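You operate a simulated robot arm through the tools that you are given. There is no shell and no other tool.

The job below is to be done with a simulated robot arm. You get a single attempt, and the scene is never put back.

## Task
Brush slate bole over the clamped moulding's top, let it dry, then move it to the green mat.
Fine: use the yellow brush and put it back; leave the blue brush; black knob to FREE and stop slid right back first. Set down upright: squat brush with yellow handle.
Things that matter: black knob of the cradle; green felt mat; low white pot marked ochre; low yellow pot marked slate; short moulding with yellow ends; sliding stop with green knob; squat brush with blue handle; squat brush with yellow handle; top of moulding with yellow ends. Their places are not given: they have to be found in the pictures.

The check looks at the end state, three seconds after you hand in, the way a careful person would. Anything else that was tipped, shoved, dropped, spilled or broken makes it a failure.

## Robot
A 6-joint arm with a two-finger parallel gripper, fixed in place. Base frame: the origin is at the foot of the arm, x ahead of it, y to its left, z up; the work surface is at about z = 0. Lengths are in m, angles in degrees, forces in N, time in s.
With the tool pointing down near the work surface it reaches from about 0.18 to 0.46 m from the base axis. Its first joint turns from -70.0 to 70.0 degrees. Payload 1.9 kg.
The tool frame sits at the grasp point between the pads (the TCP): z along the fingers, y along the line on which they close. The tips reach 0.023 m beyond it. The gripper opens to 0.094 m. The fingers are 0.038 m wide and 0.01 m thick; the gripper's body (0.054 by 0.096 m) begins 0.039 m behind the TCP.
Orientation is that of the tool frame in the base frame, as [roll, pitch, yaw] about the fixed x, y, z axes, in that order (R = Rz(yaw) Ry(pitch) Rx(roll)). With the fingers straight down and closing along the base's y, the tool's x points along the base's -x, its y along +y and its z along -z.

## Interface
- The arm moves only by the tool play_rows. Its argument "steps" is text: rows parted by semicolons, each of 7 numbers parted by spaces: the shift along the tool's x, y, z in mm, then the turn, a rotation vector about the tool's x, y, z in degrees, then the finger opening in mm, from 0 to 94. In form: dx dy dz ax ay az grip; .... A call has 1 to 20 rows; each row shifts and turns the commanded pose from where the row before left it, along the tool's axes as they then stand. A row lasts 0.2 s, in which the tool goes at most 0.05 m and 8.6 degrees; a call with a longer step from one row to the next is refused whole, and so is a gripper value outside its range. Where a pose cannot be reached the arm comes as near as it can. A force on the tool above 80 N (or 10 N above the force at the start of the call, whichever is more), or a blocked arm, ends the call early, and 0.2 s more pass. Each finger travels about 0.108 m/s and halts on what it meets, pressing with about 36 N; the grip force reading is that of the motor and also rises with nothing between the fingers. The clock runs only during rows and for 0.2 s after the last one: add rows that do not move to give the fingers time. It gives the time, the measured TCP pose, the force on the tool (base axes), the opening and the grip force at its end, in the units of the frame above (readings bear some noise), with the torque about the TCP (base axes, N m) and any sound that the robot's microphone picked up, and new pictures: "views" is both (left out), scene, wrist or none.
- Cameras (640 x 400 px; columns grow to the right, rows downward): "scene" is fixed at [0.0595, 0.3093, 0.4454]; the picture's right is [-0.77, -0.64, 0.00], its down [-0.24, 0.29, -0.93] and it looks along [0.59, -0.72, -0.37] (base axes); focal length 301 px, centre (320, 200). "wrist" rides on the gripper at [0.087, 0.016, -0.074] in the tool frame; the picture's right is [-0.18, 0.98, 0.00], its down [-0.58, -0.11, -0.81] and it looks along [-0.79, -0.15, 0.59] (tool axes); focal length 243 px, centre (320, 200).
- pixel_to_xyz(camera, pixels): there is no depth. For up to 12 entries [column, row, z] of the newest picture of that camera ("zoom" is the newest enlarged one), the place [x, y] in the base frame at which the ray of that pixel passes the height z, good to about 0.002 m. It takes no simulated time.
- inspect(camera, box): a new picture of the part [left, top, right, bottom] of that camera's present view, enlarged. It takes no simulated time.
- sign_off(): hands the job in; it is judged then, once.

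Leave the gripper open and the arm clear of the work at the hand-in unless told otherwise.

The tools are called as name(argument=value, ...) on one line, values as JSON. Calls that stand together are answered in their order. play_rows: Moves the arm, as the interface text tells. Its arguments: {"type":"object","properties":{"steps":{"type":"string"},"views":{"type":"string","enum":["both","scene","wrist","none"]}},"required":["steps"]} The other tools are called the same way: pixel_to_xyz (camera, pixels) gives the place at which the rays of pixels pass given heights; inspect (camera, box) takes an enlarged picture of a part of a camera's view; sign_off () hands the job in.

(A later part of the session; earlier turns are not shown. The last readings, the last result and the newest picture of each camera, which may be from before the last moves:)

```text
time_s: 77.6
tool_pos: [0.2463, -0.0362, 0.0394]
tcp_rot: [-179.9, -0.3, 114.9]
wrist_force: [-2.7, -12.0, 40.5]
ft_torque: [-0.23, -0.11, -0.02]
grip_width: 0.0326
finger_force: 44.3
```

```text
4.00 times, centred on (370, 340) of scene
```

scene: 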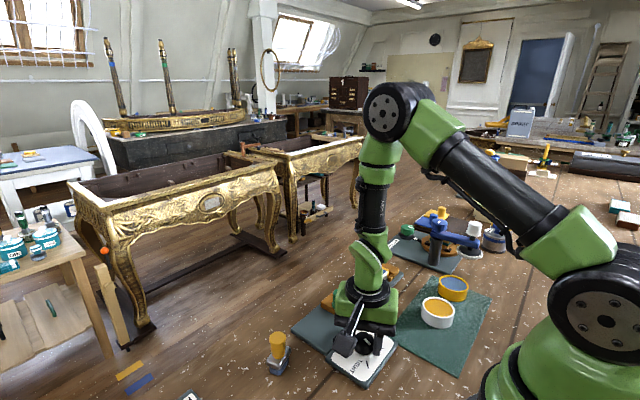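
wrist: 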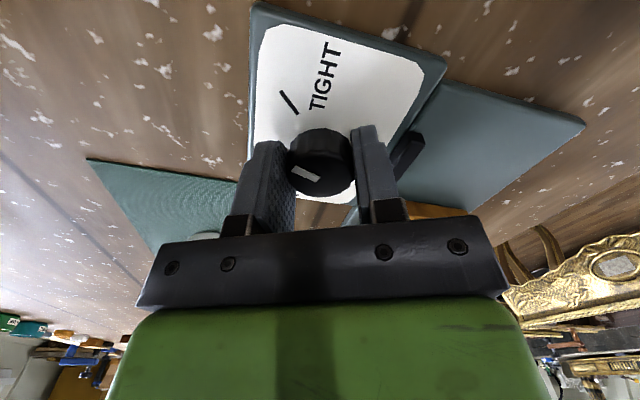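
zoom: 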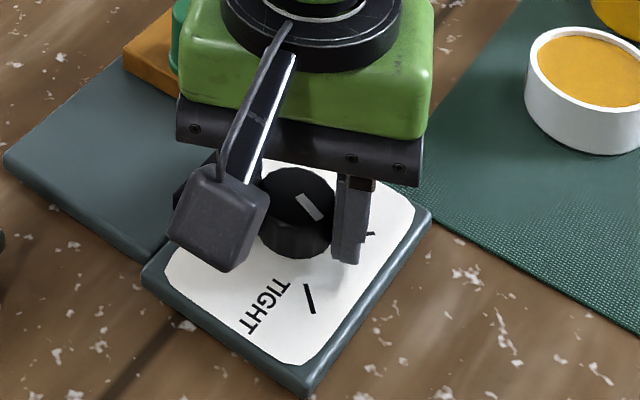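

The knob turns with the fingers (24° so far). An upward load of 40 N built up, so I'll raise 1.5 mm and continue 42°.

play_rows(steps="0 0 -1.5 0 0 0 15; 0 0 0 0 0 -7 15; 0 0 0 0 0 -7 15; 0 0 0 0 0 -7 15; 0 0 0 0 0 -7 15; 0 0 0 0 0 -7 15; 0 0 0 0 0 -7 15; 0 0 0 0 0 0 15", views="both")

inspect(camera="scene", box=[320, 290, 420, 390])

```text
time_s: 79.3
tool_pos: [0.2439, -0.036, 0.0412]
tcp_rot: [180.0, -0.6, 156.5]
wrist_force: [0.2, -9.5, -3.0]
ft_torque: [-0.04, 0.28, -0.04]
grip_width: 0.033
finger_force: 44.9
stopped in row 8: the force on the tool passed its limit at 81 N (the readings are from after the stop); the commanded pose is now the measured one
```

scene: 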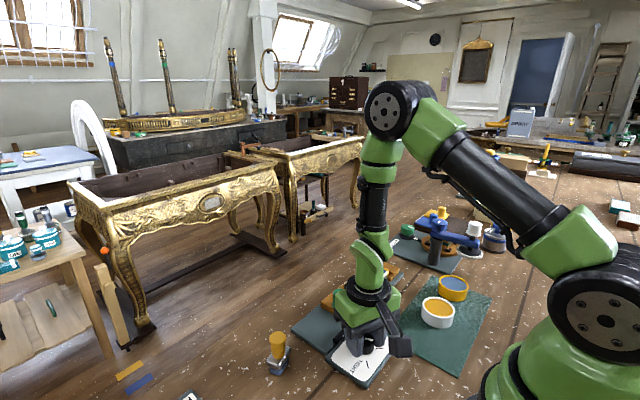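
wrist: 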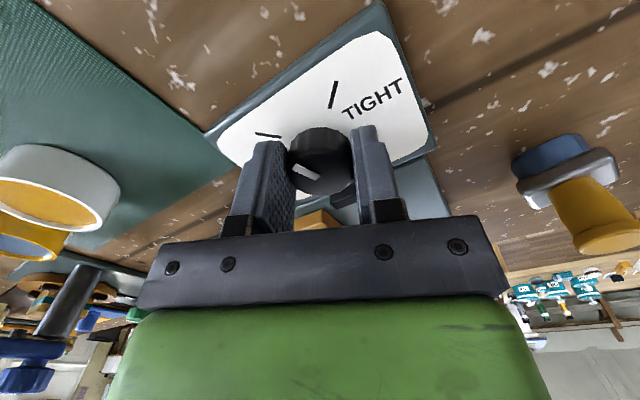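

```text
4.00 times, centred on (370, 340) of scene
```

zoom: 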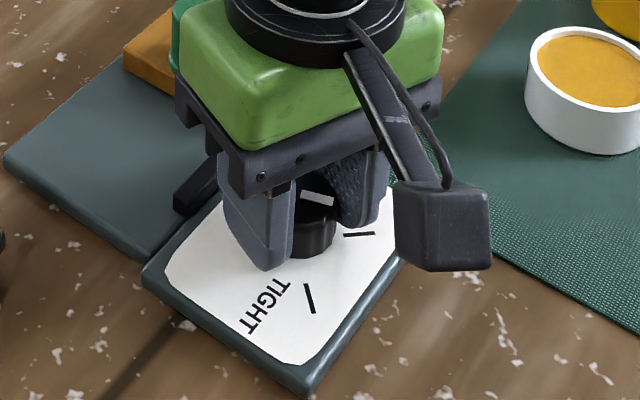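

Turned about 66°; the force limit tripped because the TCP drifted off the knob's axis. I'll open slightly, recentre on (0.2465,−0.036), and regrip before the last ~22°.

play_rows(steps="0 0 0 0 0 0 46; 0 0 0 0 0 0 46; -2.4 0.5 0 0 0 0 46; 0 0 0 0 0 0 46", views="both")

inspect(camera="wrist", box=[200, 60, 440, 240])

inspect(camera="scene", box=[320, 290, 420, 390])

```text
time_s: 80.3
tool_pos: [0.2473, -0.037, 0.0425]
tcp_rot: [180.0, -0.6, 156.4]
wrist_force: [0.3, -0.5, -0.2]
ft_torque: [-0.01, -0.01, 0.04]
grip_width: 0.0459
finger_force: 0.1
```

scene: 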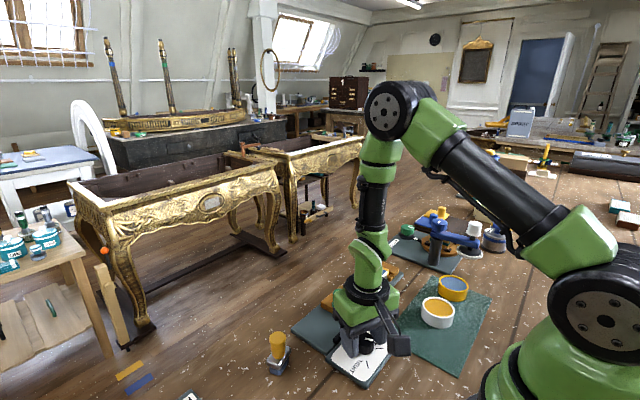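
wrist: 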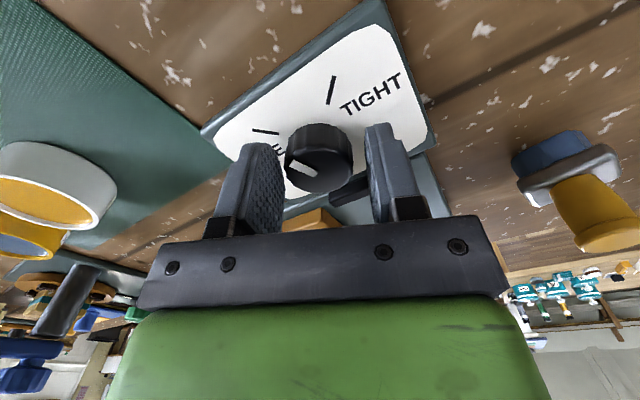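

```text
2.22 times, centred on (320, 150) of wrist
```

zoom: 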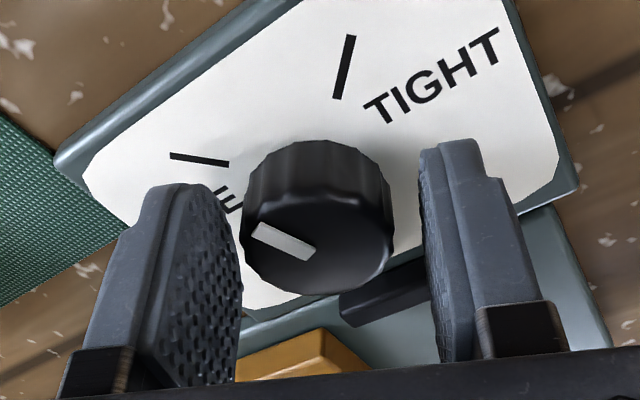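

```text
4.00 times, centred on (370, 340) of scene
```

zoom: 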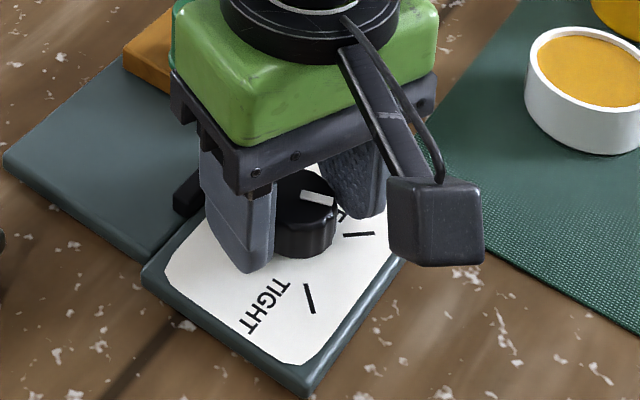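

Pointer is about 20° short of the FREE tick. I'll shift 1.2 mm along tool −y to centre, and close again.

play_rows(steps="0 -1.2 0 0 0 0 40; 0 0 0 0 0 0 25; 0 0 0 0 0 0 15; 0 0 0 0 0 0 15; 0 0 0 0 0 0 15", views="none")

```text
time_s: 81.5
tool_pos: [0.2469, -0.0377, 0.0421]
tcp_rot: [179.9, -0.7, 156.7]
wrist_force: [15.5, 54.3, -7.6]
ft_torque: [0.46, 0.0, 0.03]
grip_width: 0.0328
finger_force: 45.0
```

Side load of 56 N along tool +y; I'll shift back +2.5 mm to balance.

play_rows(steps="0 1.3 0 0 0 0 15; 0 1.2 0 0 0 0 15; 0 0 0 0 0 0 15", views="none")

```text
time_s: 82.3
tool_pos: [0.2461, -0.0376, 0.0426]
tcp_rot: [180.0, -0.7, 156.1]
wrist_force: [-12.9, -53.1, -5.9]
ft_torque: [-0.64, -0.38, 0.03]
grip_width: 0.0328
finger_force: 45.1
```

Overshot; I'll go back 1.25 mm.

play_rows(steps="0 -1.25 0 0 0 0 15; 0 0 0 0 0 0 15", views="none")

```text
time_s: 82.9
tool_pos: [0.2469, -0.0376, 0.0419]
tcp_rot: [180.0, -0.7, 156.3]
wrist_force: [-9.1, -58.1, -14.1]
ft_torque: [-0.23, 0.71, 0.0]
grip_width: 0.0329
finger_force: 44.9
```

Friction keeps the load. I'll open and close once more at this commanded position to reset it.

play_rows(steps="0 0 0 0 0 0 44; 0 0 0 0 0 0 44; 0 0 0 0 0 0 30; 0 0 0 0 0 0 22; 0 0 0 0 0 0 22; 0 0 0 0 0 0 22", views="none")

```text
time_s: 84.3
tool_pos: [0.2469, -0.037, 0.0427]
tcp_rot: [-180.0, -0.6, 156.5]
wrist_force: [-7.0, -27.0, 12.5]
ft_torque: [-0.53, 0.18, -0.02]
grip_width: 0.0345
finger_force: 13.9
```

Lower grip command gives gentler loads. I'll shift −0.6 mm, then turn 22° in 4 rows.

play_rows(steps="0 -0.6 0 0 0 0 22; 0 0 0 0 0 -5.5 18; 0 0 0 0 0 -5.5 18; 0 0 0 0 0 -5.5 18; 0 0 0 0 0 -5.5 18; 0 0 0 0 0 0 18", views="both")

inspect(camera="wrist", box=[200, 60, 440, 240])

inspect(camera="scene", box=[320, 290, 420, 390])

```text
time_s: 85.7
tool_pos: [0.2473, -0.0376, 0.0421]
tcp_rot: [179.7, -0.6, 178.4]
wrist_force: [-28.0, -48.7, 26.6]
ft_torque: [-1.25, 0.52, -0.01]
grip_width: 0.0329
finger_force: 45.2
```

scene: 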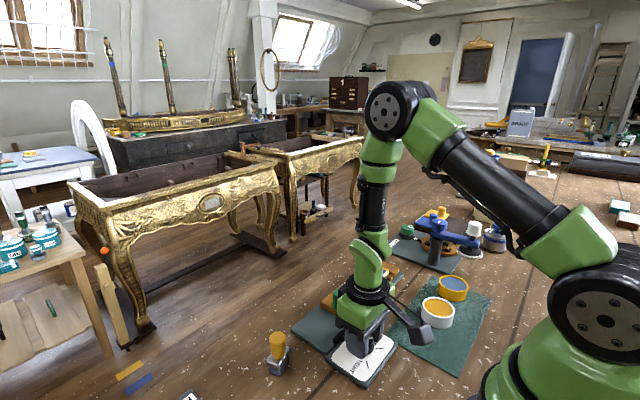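
wrist: 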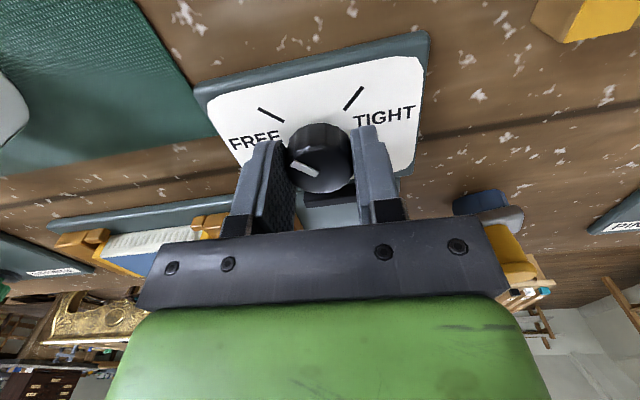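

```text
2.22 times, centred on (320, 150) of wrist
```

zoom: 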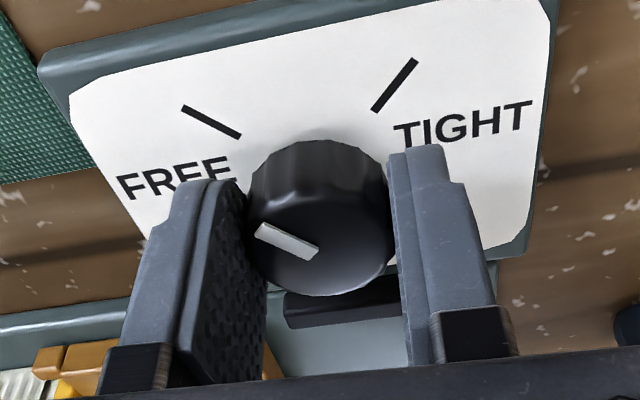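

```text
4.00 times, centred on (370, 340) of scene
```

zoom: 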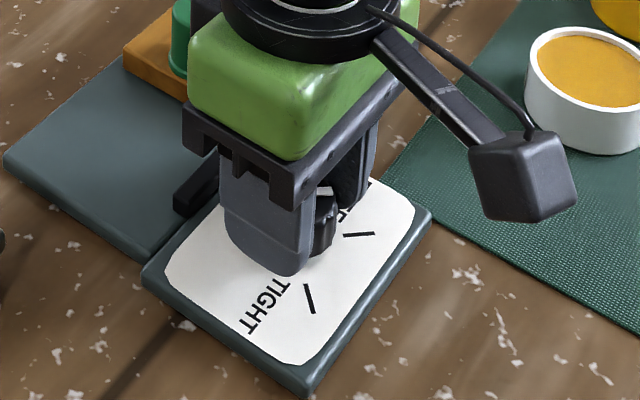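

The pointer now lies parallel to the FREE tick. I'll release and rise to check.

play_rows(steps="0 0 0 0 0 0 48; 0 0 0 0 0 0 48; 0 0 -30 0 0 0 48; 0 0 -35 0 0 0 48; 0 0 -35 0 0 0 48; 0 0 0 0 0 0 60", views="both")

inspect(camera="wrist", box=[200, 0, 440, 150])

inspect(camera="scene", box=[290, 250, 430, 390])

```text
time_s: 87.1
tool_pos: [0.2483, -0.0384, 0.1427]
tcp_rot: [179.7, -0.5, 178.6]
wrist_force: [0.3, -0.3, 0.2]
ft_torque: [0.03, 0.01, 0.0]
grip_width: 0.06
finger_force: 0.1
```

scene: 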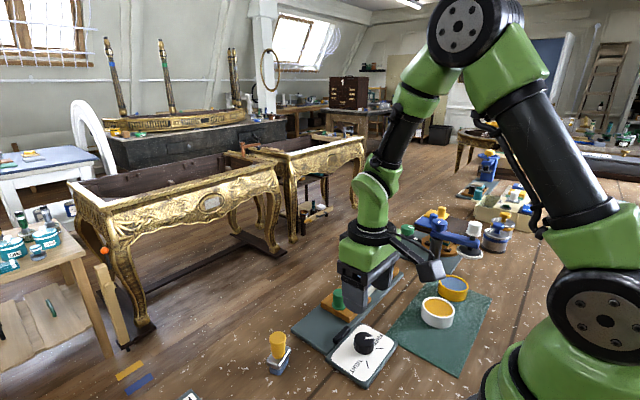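
wrist: 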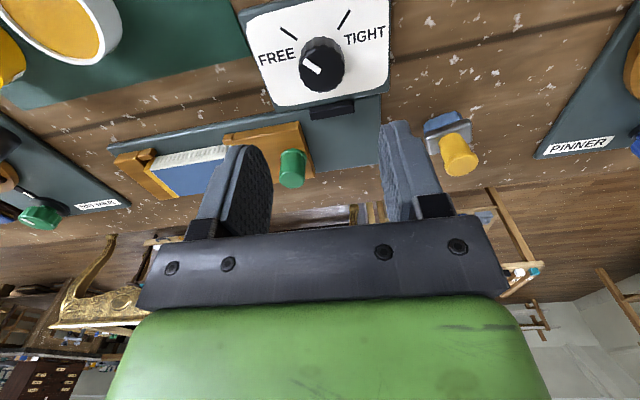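

```text
2.67 times, centred on (320, 75) of wrist
```

zoom: 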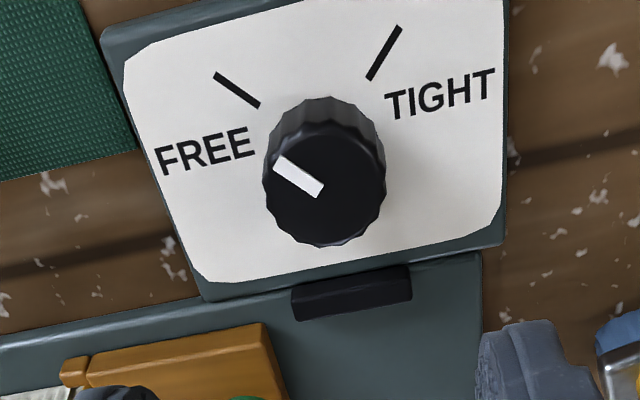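

```text
2.86 times, centred on (360, 320) of scene
```

zoom: 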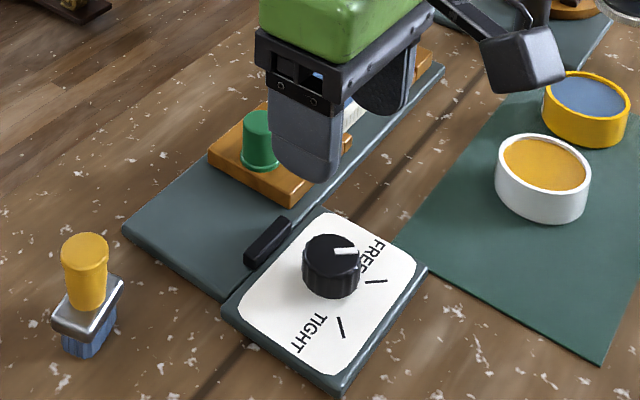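

The pointer is aligned with FREE. Next is the stop with the green knob. I'll move above it, to about (0.333,−0.083), to measure.

play_rows(steps="-28.7 -14.3 -8 0 0 0 80; -28.7 -14.3 -8 0 0 0 80; -28.7 -14.3 -6 0 0 0 80; 0 0 0 0 0 0 80", views="both")

inspect(camera="wrist", box=[180, 0, 460, 180])

inspect(camera="scene", box=[300, 250, 410, 340])

```text
time_s: 88.1
tool_pos: [0.3335, -0.0825, 0.1634]
tcp_rot: [179.8, -0.6, 178.5]
wrist_force: [-0.6, -0.3, -0.1]
ft_torque: [-0.02, -0.02, -0.03]
grip_width: 0.0801
finger_force: 0.1
```

scene: 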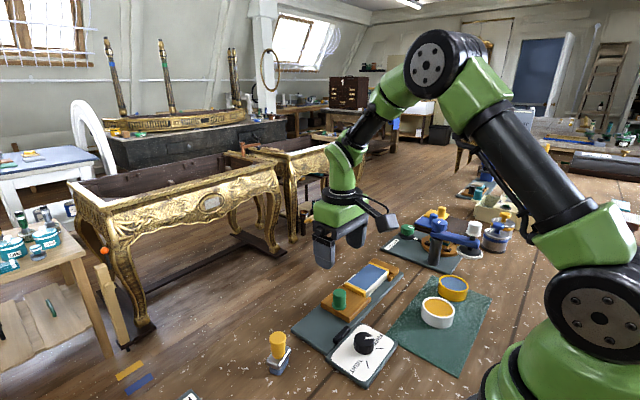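
wrist: 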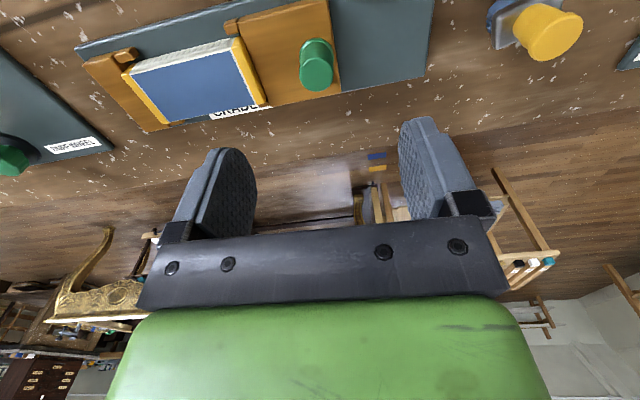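

```text
2.22 times, centred on (320, 90) of wrist
```

zoom: 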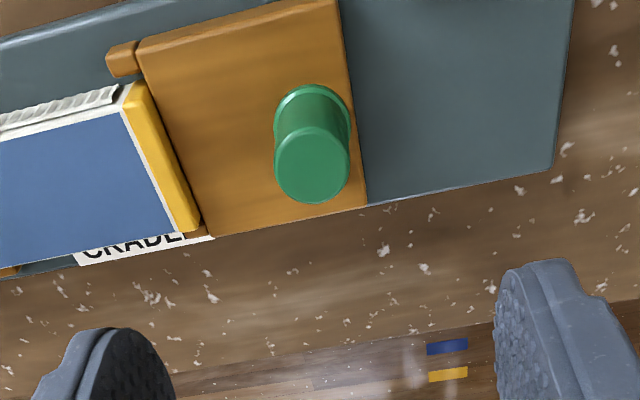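

```text
4.44 times, centred on (355, 295) of scene
```

zoom: 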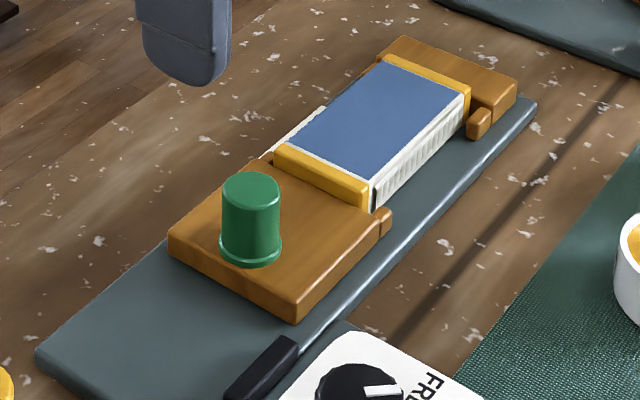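

The top is now evenly light — all dry. I'll triangulate the green knob and the stop.

pixel_to_xyz(camera="wrist", pixels=[[316.9, 74.2, 0.045], [316.9, 74.2, 0.05], [316.9, 74.2, 0.055], [316.9, 74.2, 0.06], [341.2, 92.2, 0.025], [268.2, 106.6, 0.025], [300, 74, 0.05], [333.5, 72, 0.05], [424, 76, 0.008], [432, 0, 0.008]])

pixel_to_xyz(camera="scene", pixels=[[339.7, 292.8, 0.045], [339.7, 292.8, 0.05], [339.7, 292.8, 0.055], [339.7, 292.8, 0.06], [339.2, 305.8, 0.02], [339.2, 305.8, 0.025], [339.2, 305.8, 0.03], [349.5, 320.5, 0.025], [321, 301.5, 0.025]])

```text
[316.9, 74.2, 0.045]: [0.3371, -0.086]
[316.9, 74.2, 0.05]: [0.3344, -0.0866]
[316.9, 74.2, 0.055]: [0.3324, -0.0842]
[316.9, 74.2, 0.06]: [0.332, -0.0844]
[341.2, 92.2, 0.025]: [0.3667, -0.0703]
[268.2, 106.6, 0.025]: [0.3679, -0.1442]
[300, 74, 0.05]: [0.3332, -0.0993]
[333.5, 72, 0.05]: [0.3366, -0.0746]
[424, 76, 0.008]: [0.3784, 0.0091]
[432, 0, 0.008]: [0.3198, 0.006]
```

```text
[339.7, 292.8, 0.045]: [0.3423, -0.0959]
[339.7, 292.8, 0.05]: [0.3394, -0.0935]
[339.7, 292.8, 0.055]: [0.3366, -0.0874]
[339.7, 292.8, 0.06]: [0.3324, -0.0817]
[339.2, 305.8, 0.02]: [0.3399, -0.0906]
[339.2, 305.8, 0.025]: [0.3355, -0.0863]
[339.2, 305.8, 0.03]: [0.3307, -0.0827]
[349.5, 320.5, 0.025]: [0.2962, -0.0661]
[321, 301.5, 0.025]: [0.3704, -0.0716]
```

Green knob: axis about (0.333,−0.085), top z≈0.057, diameter about 25 mm, stop plate top z≈0.024. I'll lower around it with fingers 50 mm apart (tips at about z=0.030) and then push it toward +y.

play_rows(steps="0.5 -2.5 0 0 0 0 50; 0 0 35 0 0 0 50; 0 0 35 0 0 0 50; 0 0 30 0 0 0 50; 0 0 10.5 0 0 0 50; 0 0 0 0 0 0 50", views="both")

inspect(camera="wrist", box=[180, 40, 460, 220])

inspect(camera="scene", box=[290, 240, 410, 340])

```text
time_s: 89.5
tool_pos: [0.3313, -0.0846, 0.0519]
tcp_rot: [179.7, -0.5, 178.4]
wrist_force: [0.1, -0.7, 0.3]
ft_torque: [0.02, 0.04, 0.05]
grip_width: 0.0499
finger_force: 0.0
```

scene: 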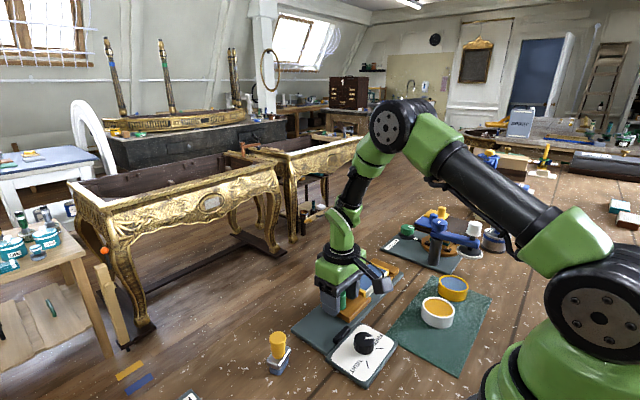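
wrist: 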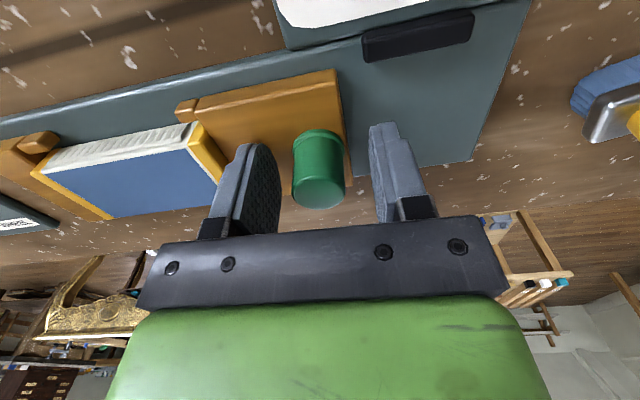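

```text
2.22 times, centred on (320, 130) of wrist
```

zoom: 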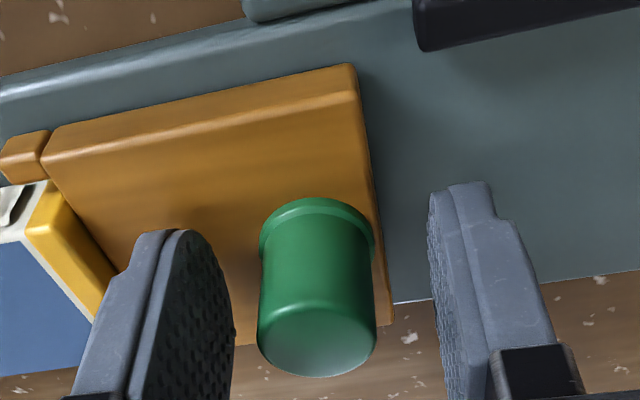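

```text
4.00 times, centred on (350, 290) of scene
```

zoom: 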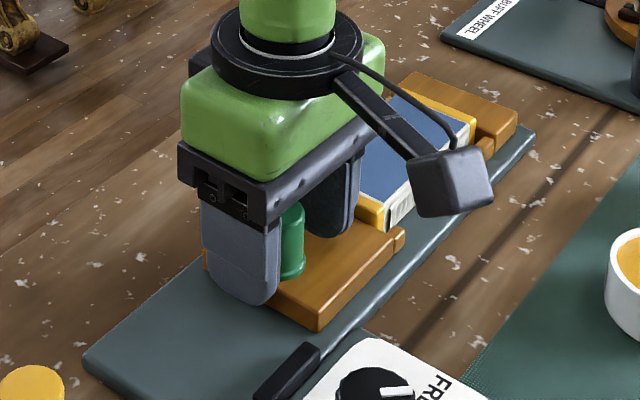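

The knob is caged between the fingers. I'll narrow to 36 mm and push toward +y, first 40 mm.

play_rows(steps="0 0 0 0 0 0 36; 0.5 7 0 0 0 0 36; 0.5 7 0 0 0 0 36; 0.5 7 0 0 0 0 36; 0.5 7 0 0 0 0 36; 0.5 7 0 0 0 0 36; 0 0 0 0 0 0 36", views="both")

inspect(camera="scene", box=[290, 240, 410, 340])

```text
time_s: 91.1
tool_pos: [0.331, -0.0494, 0.0526]
tcp_rot: [179.9, -0.5, 178.4]
wrist_force: [0.6, -15.1, -7.0]
ft_torque: [-0.1, 0.0, -0.01]
grip_width: 0.0424
finger_force: 6.9
```

scene: 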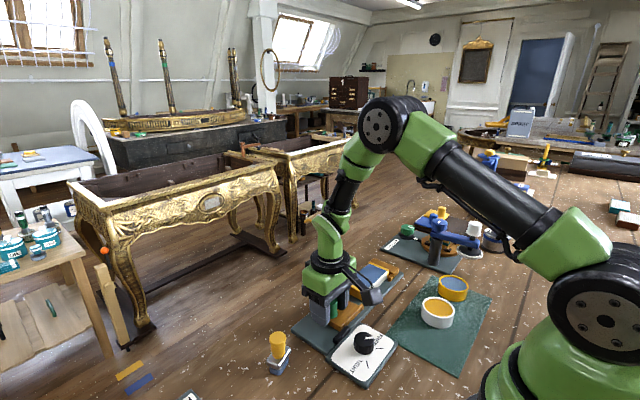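
wrist: 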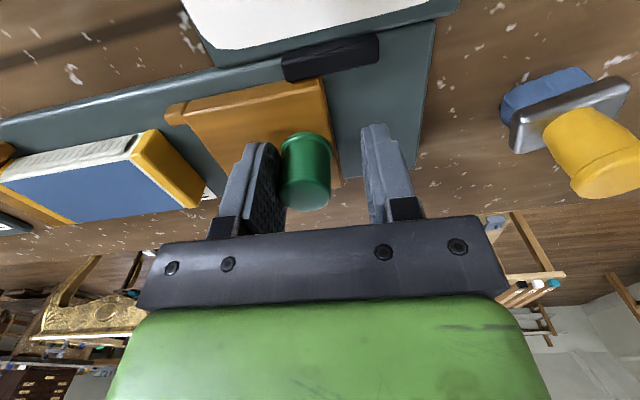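

```text
4.00 times, centred on (350, 290) of scene
```

zoom: 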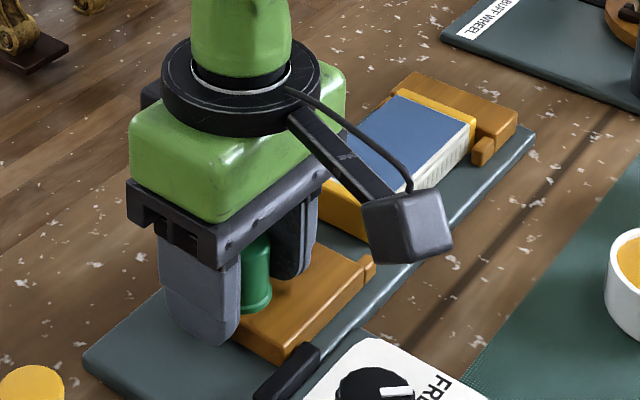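

The stop slides with about 15 N; the moulding stays in place. Continuing toward +y.

play_rows(steps="0.4 6 0 0 0 0 36; 0.4 6 0 0 0 0 36; 0.4 6 0 0 0 0 36; 0.4 6 0 0 0 0 36; 0 0 0 0 0 0 36", views="both")

inspect(camera="wrist", box=[180, 0, 460, 220])

inspect(camera="scene", box=[270, 260, 410, 370])

```text
time_s: 92.0
tool_pos: [0.3306, -0.0382, 0.0535]
tcp_rot: [180.0, 0.1, 178.2]
wrist_force: [-5.3, -62.0, -6.0]
ft_torque: [0.0, -0.46, -0.41]
grip_width: 0.0635
finger_force: 31.5
stopped in row 4: the force on the tool passed its limit at 82 N (the readings are from after the stop); the commanded pose is now the measured one
```

scene: 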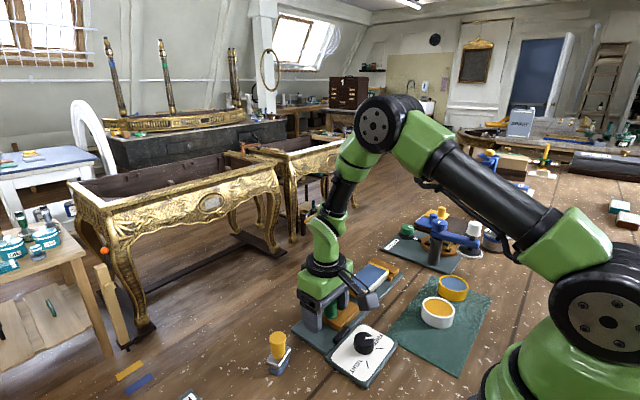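
wrist: 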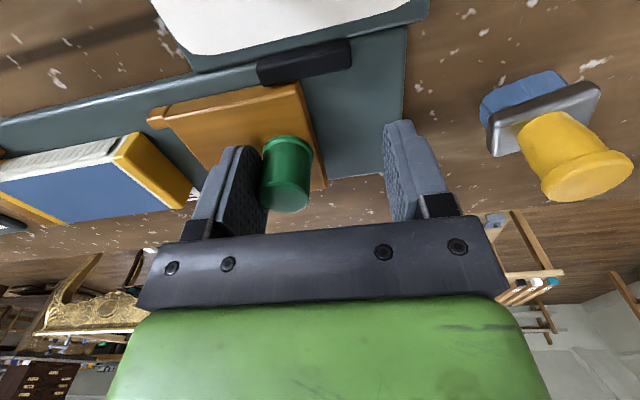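

```text
1.82 times, centred on (320, 110) of wrist
```

zoom: 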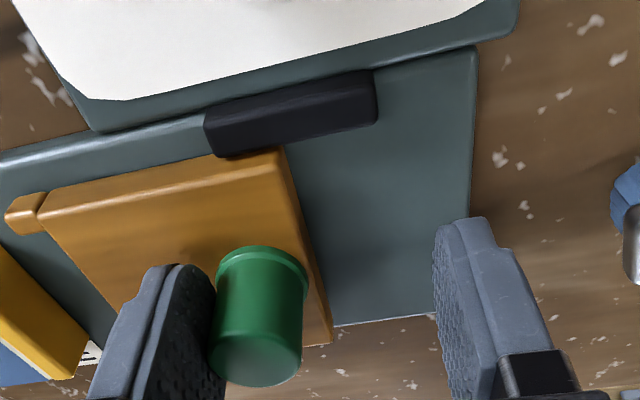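

```text
3.64 times, centred on (340, 315) of scene
```

zoom: 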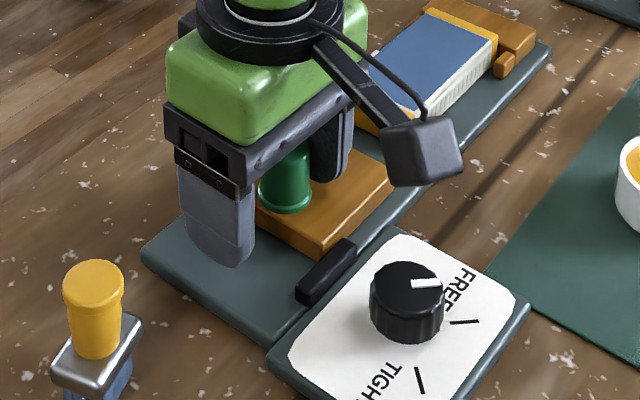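

The force rose to 82 N and the fingers gave way; the green knob's place (about y=−0.058) hasn't changed since the previous call, so the stop seems to have reached its end after about 27 mm. I'll recentre, grip the knob and test with a measured pull to be sure.

play_rows(steps="-0.5 -7 0 0 0 0 50; -0.5 -7 0 0 0 0 50; -0.3 -5 0 0 0 0 50; 0 0 0 0 0 0 50; 0 0 0 0 0 0 50", views="both")

inspect(camera="wrist", box=[180, 0, 460, 220])

inspect(camera="scene", box=[270, 260, 410, 370])

```text
time_s: 93.2
tool_pos: [0.331, -0.0546, 0.0536]
tcp_rot: [179.8, 0.0, 178.5]
wrist_force: [0.0, 0.1, -0.5]
ft_torque: [-0.02, 0.0, -0.01]
grip_width: 0.0499
finger_force: 0.1
```

scene: 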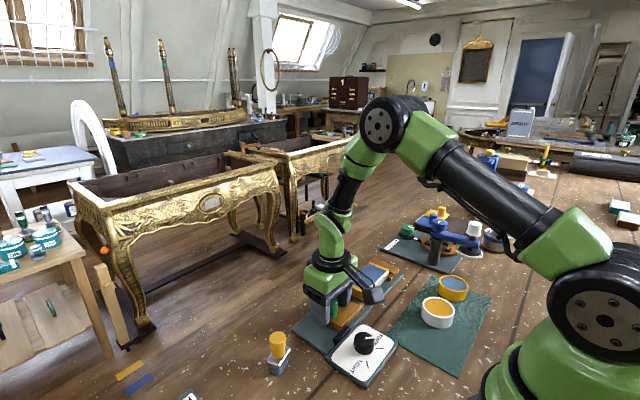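
wrist: 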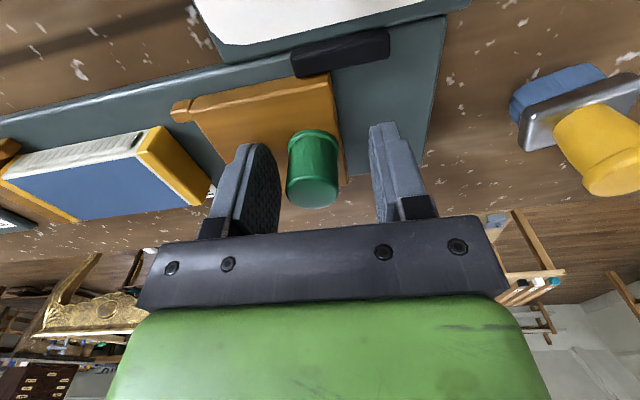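

```text
1.82 times, centred on (320, 110) of wrist
```

zoom: 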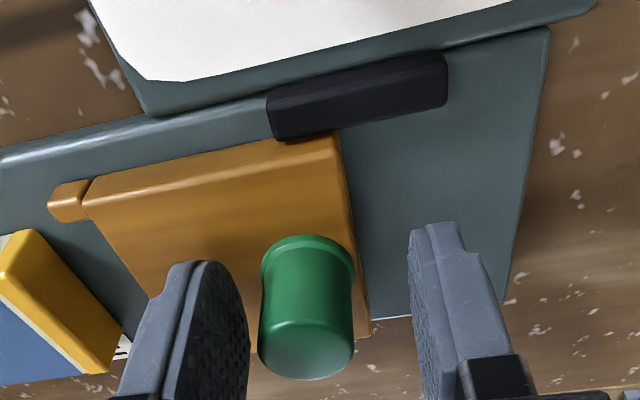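

```text
3.64 times, centred on (340, 315) of scene
```

zoom: 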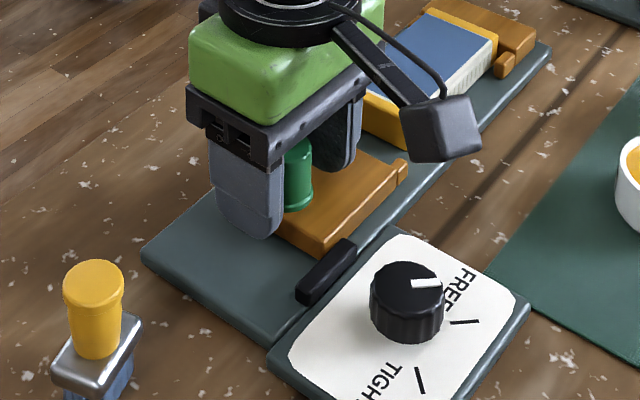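

Now I'll grip the green knob firmly and pull gently toward +y to test for the end stop.

play_rows(steps="0 -1.5 0 0 0 0 40; 0 0 0 0 0 0 25; 0 0 0 0 0 0 8; 0 0 0 0 0 0 8; 0 0 0 0 0 0 8", views="none")

```text
time_s: 94.4
tool_pos: [0.3312, -0.0574, 0.0527]
tcp_rot: [179.9, -0.1, 178.2]
wrist_force: [-5.1, -51.3, -1.5]
ft_torque: [0.12, 0.0, -0.2]
grip_width: 0.0249
finger_force: 44.7
```

The grip pushes the knob toward +y with 51 N and it doesn't move, so that is the end. For confirmation I'll move 3 mm toward −y and read the sliding force, then go back.

play_rows(steps="0 -2 0 0 0 0 8; 0 -2 0 0 0 0 8; 0 0 0 0 0 0 8", views="none")

play_rows(steps="0.1 2 0 0 0 0 8; 0.1 2 0 0 0 0 8; 0 0.7 0 0 0 0 8; 0 0 0 0 0 0 8", views="both")

```text
time_s: 95.2
tool_pos: [0.3319, -0.0579, 0.0533]
tcp_rot: [179.8, 0.0, 178.5]
wrist_force: [7.4, -5.5, -2.7]
ft_torque: [-0.59, -0.13, -0.03]
grip_width: 0.0249
finger_force: 44.5
```

```text
time_s: 96.2
tool_pos: [0.3321, -0.0575, 0.0532]
tcp_rot: [-179.8, 0.2, 178.4]
wrist_force: [8.6, -62.5, -10.8]
ft_torque: [0.05, -0.03, -0.16]
grip_width: 0.0252
finger_force: 45.3
```

scene: 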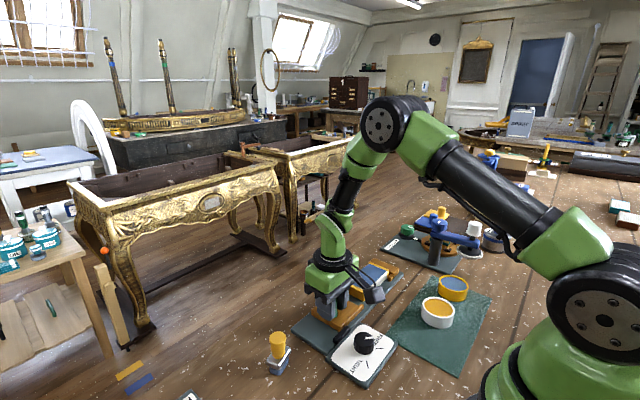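
wrist: 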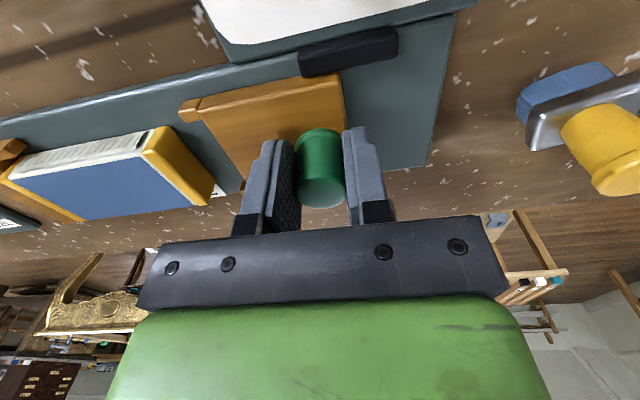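

At 62 N push the knob stays at y≈−0.0575, so the stop is right back at its end. I'll relax 1.2 mm, open and rise.

play_rows(steps="0 -1.2 0 0 0 0 8; 0 0 0 0 0 0 25; 0 0 0 0 0 0 50; 0 0 0 0 0 0 50; 0 0 -30 0 0 0 60; 0 0 -40 0 0 0 80; 0 0 -40 0 0 0 80; 0 0 0 0 0 0 80", views="both")

inspect(camera="wrist", box=[100, 0, 460, 180])

inspect(camera="scene", box=[280, 240, 420, 370])

```text
time_s: 98.0
tool_pos: [0.3303, -0.0558, 0.1643]
tcp_rot: [179.9, -0.1, 178.5]
wrist_force: [-0.1, 0.0, -0.4]
ft_torque: [0.0, -0.01, 0.03]
grip_width: 0.0797
finger_force: 0.1
```

scene: 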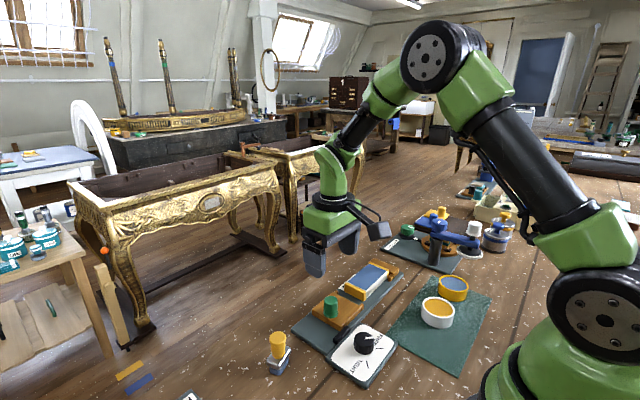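
wrist: 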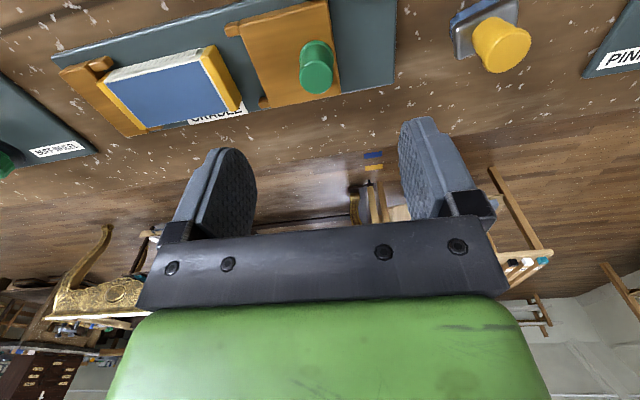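

```text
1.78 times, centred on (280, 90) of wrist
```

zoom: 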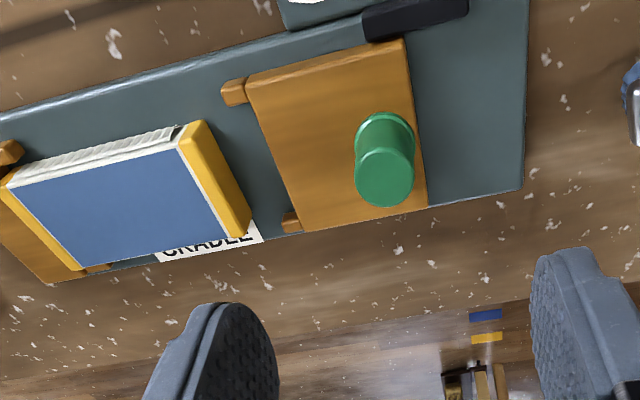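

```text
3.08 times, centred on (350, 305) of scene
```

zoom: 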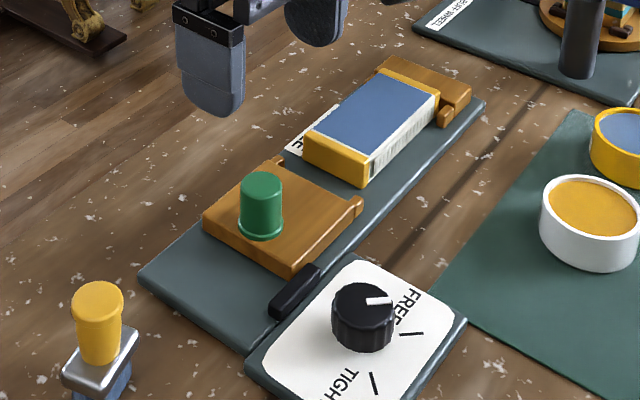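

The stop is back, the moulding is free and evenly dry. I'll look closely at the moulding's sides and end caps before choosing the grip.

inspect(camera="wrist", box=[90, 30, 260, 140])

inspect(camera="scene", box=[330, 250, 410, 310])

```text
3.64 times, centred on (175, 85) of wrist
```

zoom: 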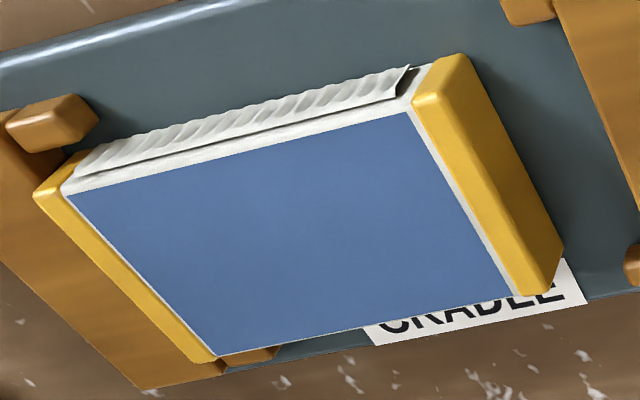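

```text
6.67 times, centred on (370, 280) of scene
```

zoom: 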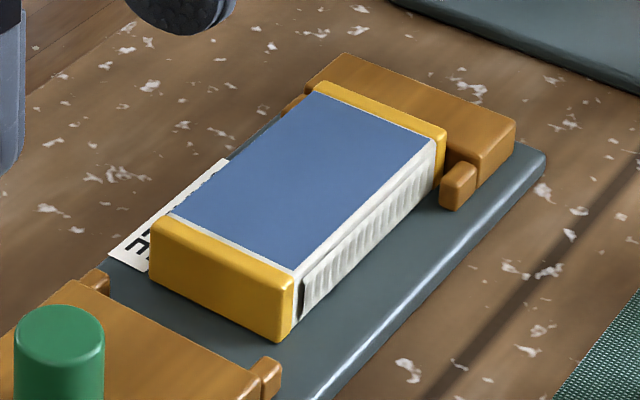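

pixel_to_xyz(camera="wrist", pixels=[[212.1, 47, 0.034], [237.7, 108.4, 0.034], [96.6, 83.6, 0.034], [143.4, 129.6, 0.034], [202, 55, 0.034], [230, 111, 0.034], [217, 131, 0.024], [289, 112, 0.024], [234, 32, 0.024]])

pixel_to_xyz(camera="scene", pixels=[[345, 282.5, 0.034], [365.5, 292, 0.034], [370, 262.3, 0.034], [389, 269.8, 0.034], [345, 290, 0.01], [362, 301, 0.01], [408, 273, 0.008], [367, 341, 0.008]])

```text
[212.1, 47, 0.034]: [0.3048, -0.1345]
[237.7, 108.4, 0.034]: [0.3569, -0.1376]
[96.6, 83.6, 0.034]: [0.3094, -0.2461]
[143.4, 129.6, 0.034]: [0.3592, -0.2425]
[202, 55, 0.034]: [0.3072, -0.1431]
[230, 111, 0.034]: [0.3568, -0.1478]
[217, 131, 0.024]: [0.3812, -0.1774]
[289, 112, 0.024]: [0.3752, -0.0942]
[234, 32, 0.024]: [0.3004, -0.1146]
```

```text
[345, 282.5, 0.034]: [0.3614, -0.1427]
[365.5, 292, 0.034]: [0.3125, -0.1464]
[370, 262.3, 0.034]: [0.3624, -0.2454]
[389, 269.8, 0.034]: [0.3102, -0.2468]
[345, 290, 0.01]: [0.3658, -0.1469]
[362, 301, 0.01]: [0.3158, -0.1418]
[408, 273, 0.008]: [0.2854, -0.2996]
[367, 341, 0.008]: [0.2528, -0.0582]
```

The moulding's top is at about z=0.034, centre about (0.334,−0.194). I'll grip across its width nearer the +y end, with yaw −90, so that later it can be set on the mat without the finger touching the white pot. Turning now at this height to test the yaw.

play_rows(steps="0 0 0 0 0 -8.3 94; 0 0 0 0 0 -8.3 94; 0 0 0 0 0 -8.3 94; 0 0 0 0 0 -8.3 94; 0 0 0 0 0 -8.3 94; 0 0 0 0 0 -8.3 94; 0 0 0 0 0 -8.3 94; 0 0 0 0 0 -8.3 94; 0 0 0 0 0 -8.3 94; 0 0 0 0 0 -8.3 94; 0 0 0 0 0 -8.3 94; 0 0 0 0 0 0 94", views="both")

```text
time_s: 100.6
tool_pos: [0.331, -0.0555, 0.1624]
tcp_rot: [179.9, 0.1, -90.1]
wrist_force: [0.1, 0.3, 0.2]
ft_torque: [-0.01, 0.01, 0.01]
grip_width: 0.0939
finger_force: 0.0
```

scene: 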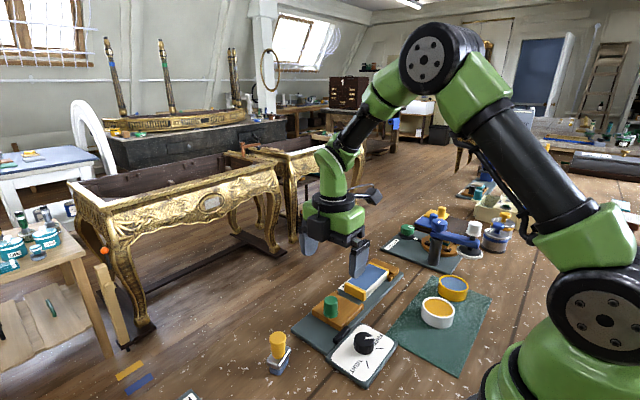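
wrist: 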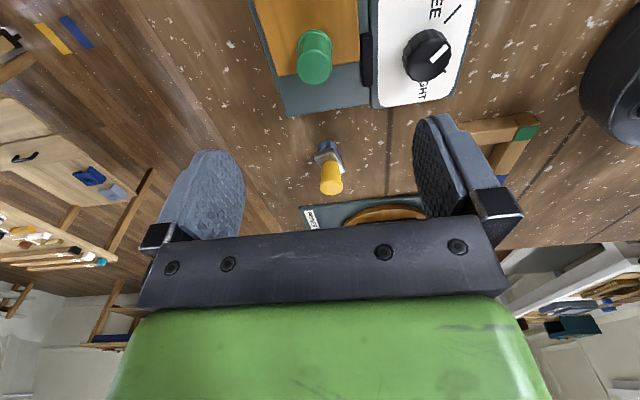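

Yaw −90 is reachable. I'll move above the moulding near its +y end, TCP about (0.334,−0.158).

play_rows(steps="34 -1 0 0 0 0 94; 34 -1 0 0 0 0 94; 34.5 -1 0 0 0 -1 94; 0 0 0 0 0 0 94", views="both")

inspect(camera="wrist", box=[200, 0, 440, 160])

```text
time_s: 101.6
tool_pos: [0.3339, -0.1592, 0.1634]
tcp_rot: [179.9, 0.0, -89.2]
wrist_force: [0.1, -0.3, -0.6]
ft_torque: [-0.01, 0.01, -0.03]
grip_width: 0.0937
finger_force: 0.1
```

scene: 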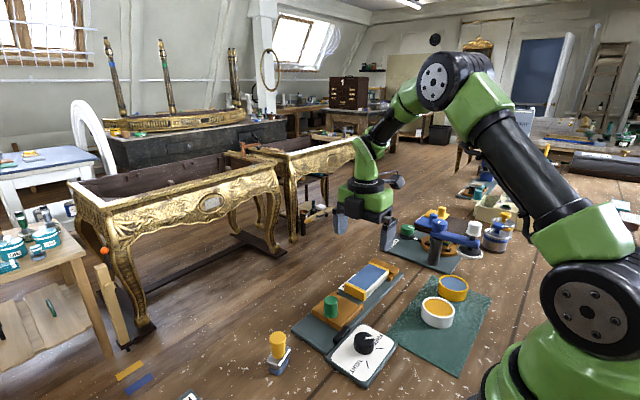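
wrist: 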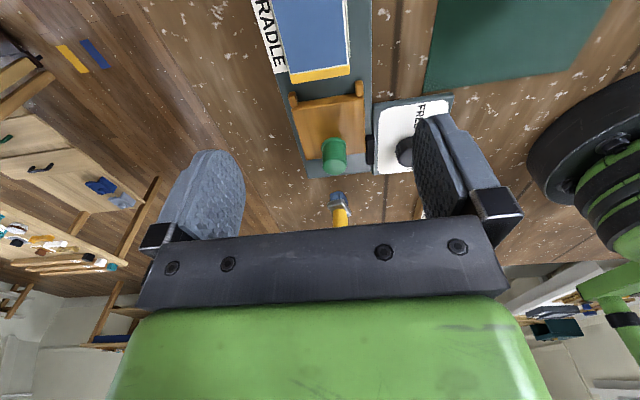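

```text
2.50 times, centred on (320, 80) of wrist
```

zoom: 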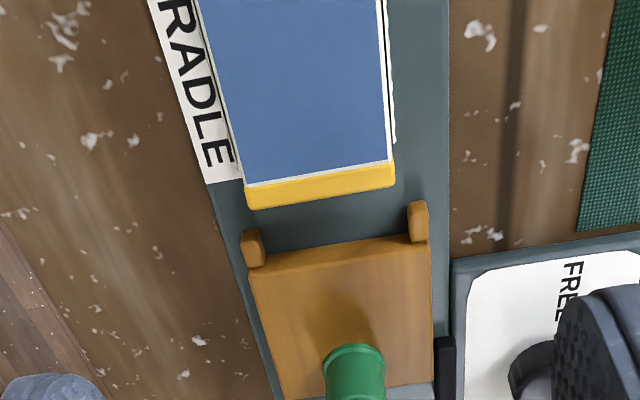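

pixel_to_xyz(camera="wrist", pixels=[[289.2, 74, 0.034], [348.4, 64.8, 0.034], [270.8, 0.8, 0.034], [343.2, 0.8, 0.034], [290.5, 83, 0.012], [350, 75, 0.012], [349.5, 75, 0.034], [366, 80, 0.008], [285, 72, 0.008]])

```text
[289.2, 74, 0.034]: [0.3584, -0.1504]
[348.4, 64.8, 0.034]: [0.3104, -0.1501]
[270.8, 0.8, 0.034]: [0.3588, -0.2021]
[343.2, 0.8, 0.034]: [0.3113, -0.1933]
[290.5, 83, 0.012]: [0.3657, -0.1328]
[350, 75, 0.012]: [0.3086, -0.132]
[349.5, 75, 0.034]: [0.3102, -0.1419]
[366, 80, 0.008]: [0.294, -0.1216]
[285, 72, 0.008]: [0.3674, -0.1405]
```

The moulding's +y end spans x 0.310–0.3585, centred on the TCP within 1 mm. I'll descend straddling it, to TCP z≈0.038 (tips at 0.015, above the cradle plate).

play_rows(steps="0 0 40 0 0 0 94; 0 0 40 0 0 0 94; 0 0 30 0 0 0 94; 0 0 15 0 0 0 94; 0 0 0 0 0 0 94", views="both")

inspect(camera="scene", box=[310, 230, 420, 330])

inspect(camera="wrist", box=[160, 60, 480, 240])

```text
time_s: 102.8
tool_pos: [0.3344, -0.159, 0.0376]
tcp_rot: [179.9, 0.1, -89.2]
wrist_force: [-0.1, 0.8, -0.5]
ft_torque: [-0.04, -0.01, 0.01]
grip_width: 0.094
finger_force: 0.0
```

scene: 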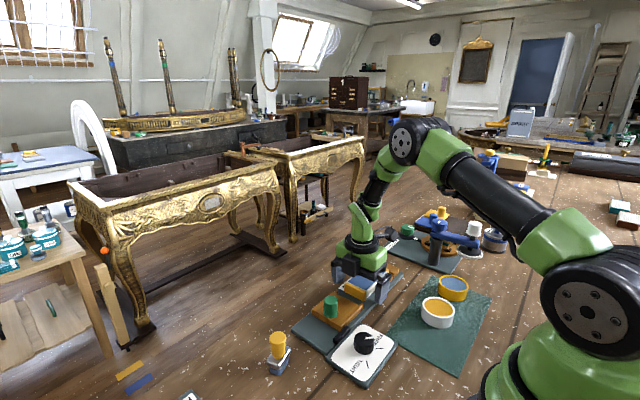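
wrist: 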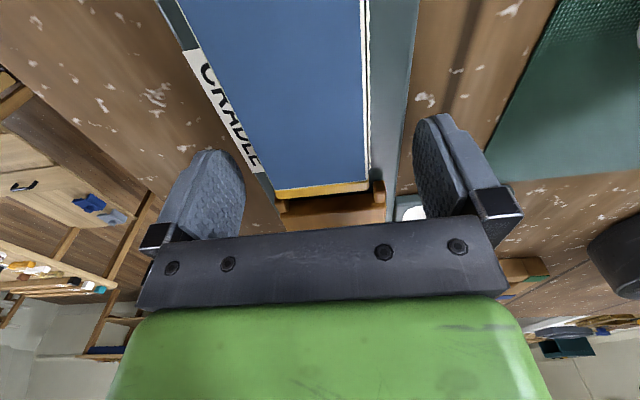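

```text
4.00 times, centred on (365, 280) of scene
```

zoom: 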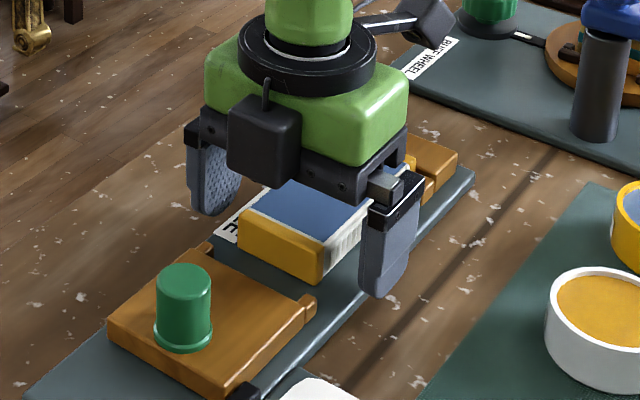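

```text
2.00 times, centred on (320, 150) of wrist
```

zoom: 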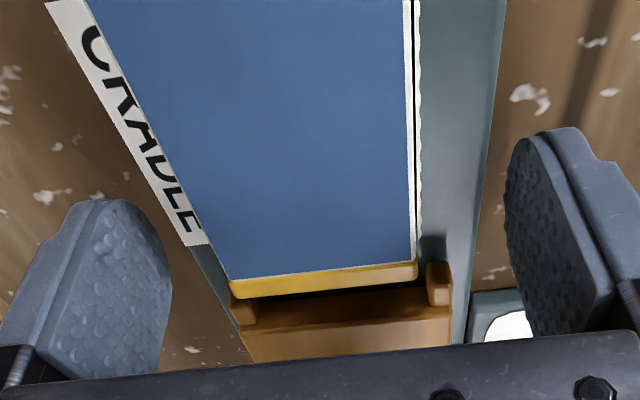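

The fingers straddle the moulding evenly. I'll close gradually.

play_rows(steps="0 0 0 0 0 0 74; 0 0 0 0 0 0 62; 0 0 0 0 0 0 54; 0 0 0 0 0 0 48; 0 0 0 0 0 0 48", views="wrist")

```text
time_s: 104.0
tool_pos: [0.3336, -0.1572, 0.0376]
tcp_rot: [179.9, 0.1, -89.3]
wrist_force: [0.4, 1.3, 1.3]
ft_torque: [-0.01, -0.03, 0.04]
grip_width: 0.0492
finger_force: 35.5
```

wrist: 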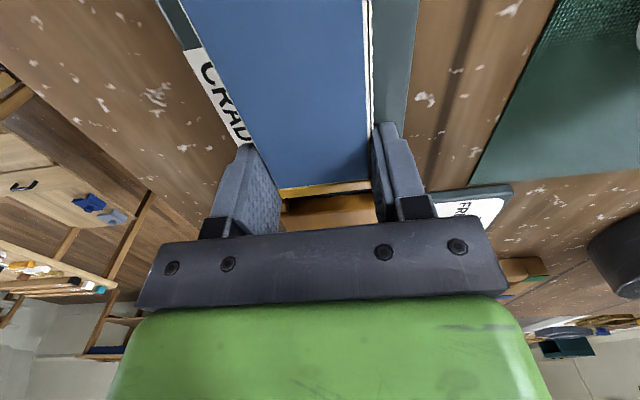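

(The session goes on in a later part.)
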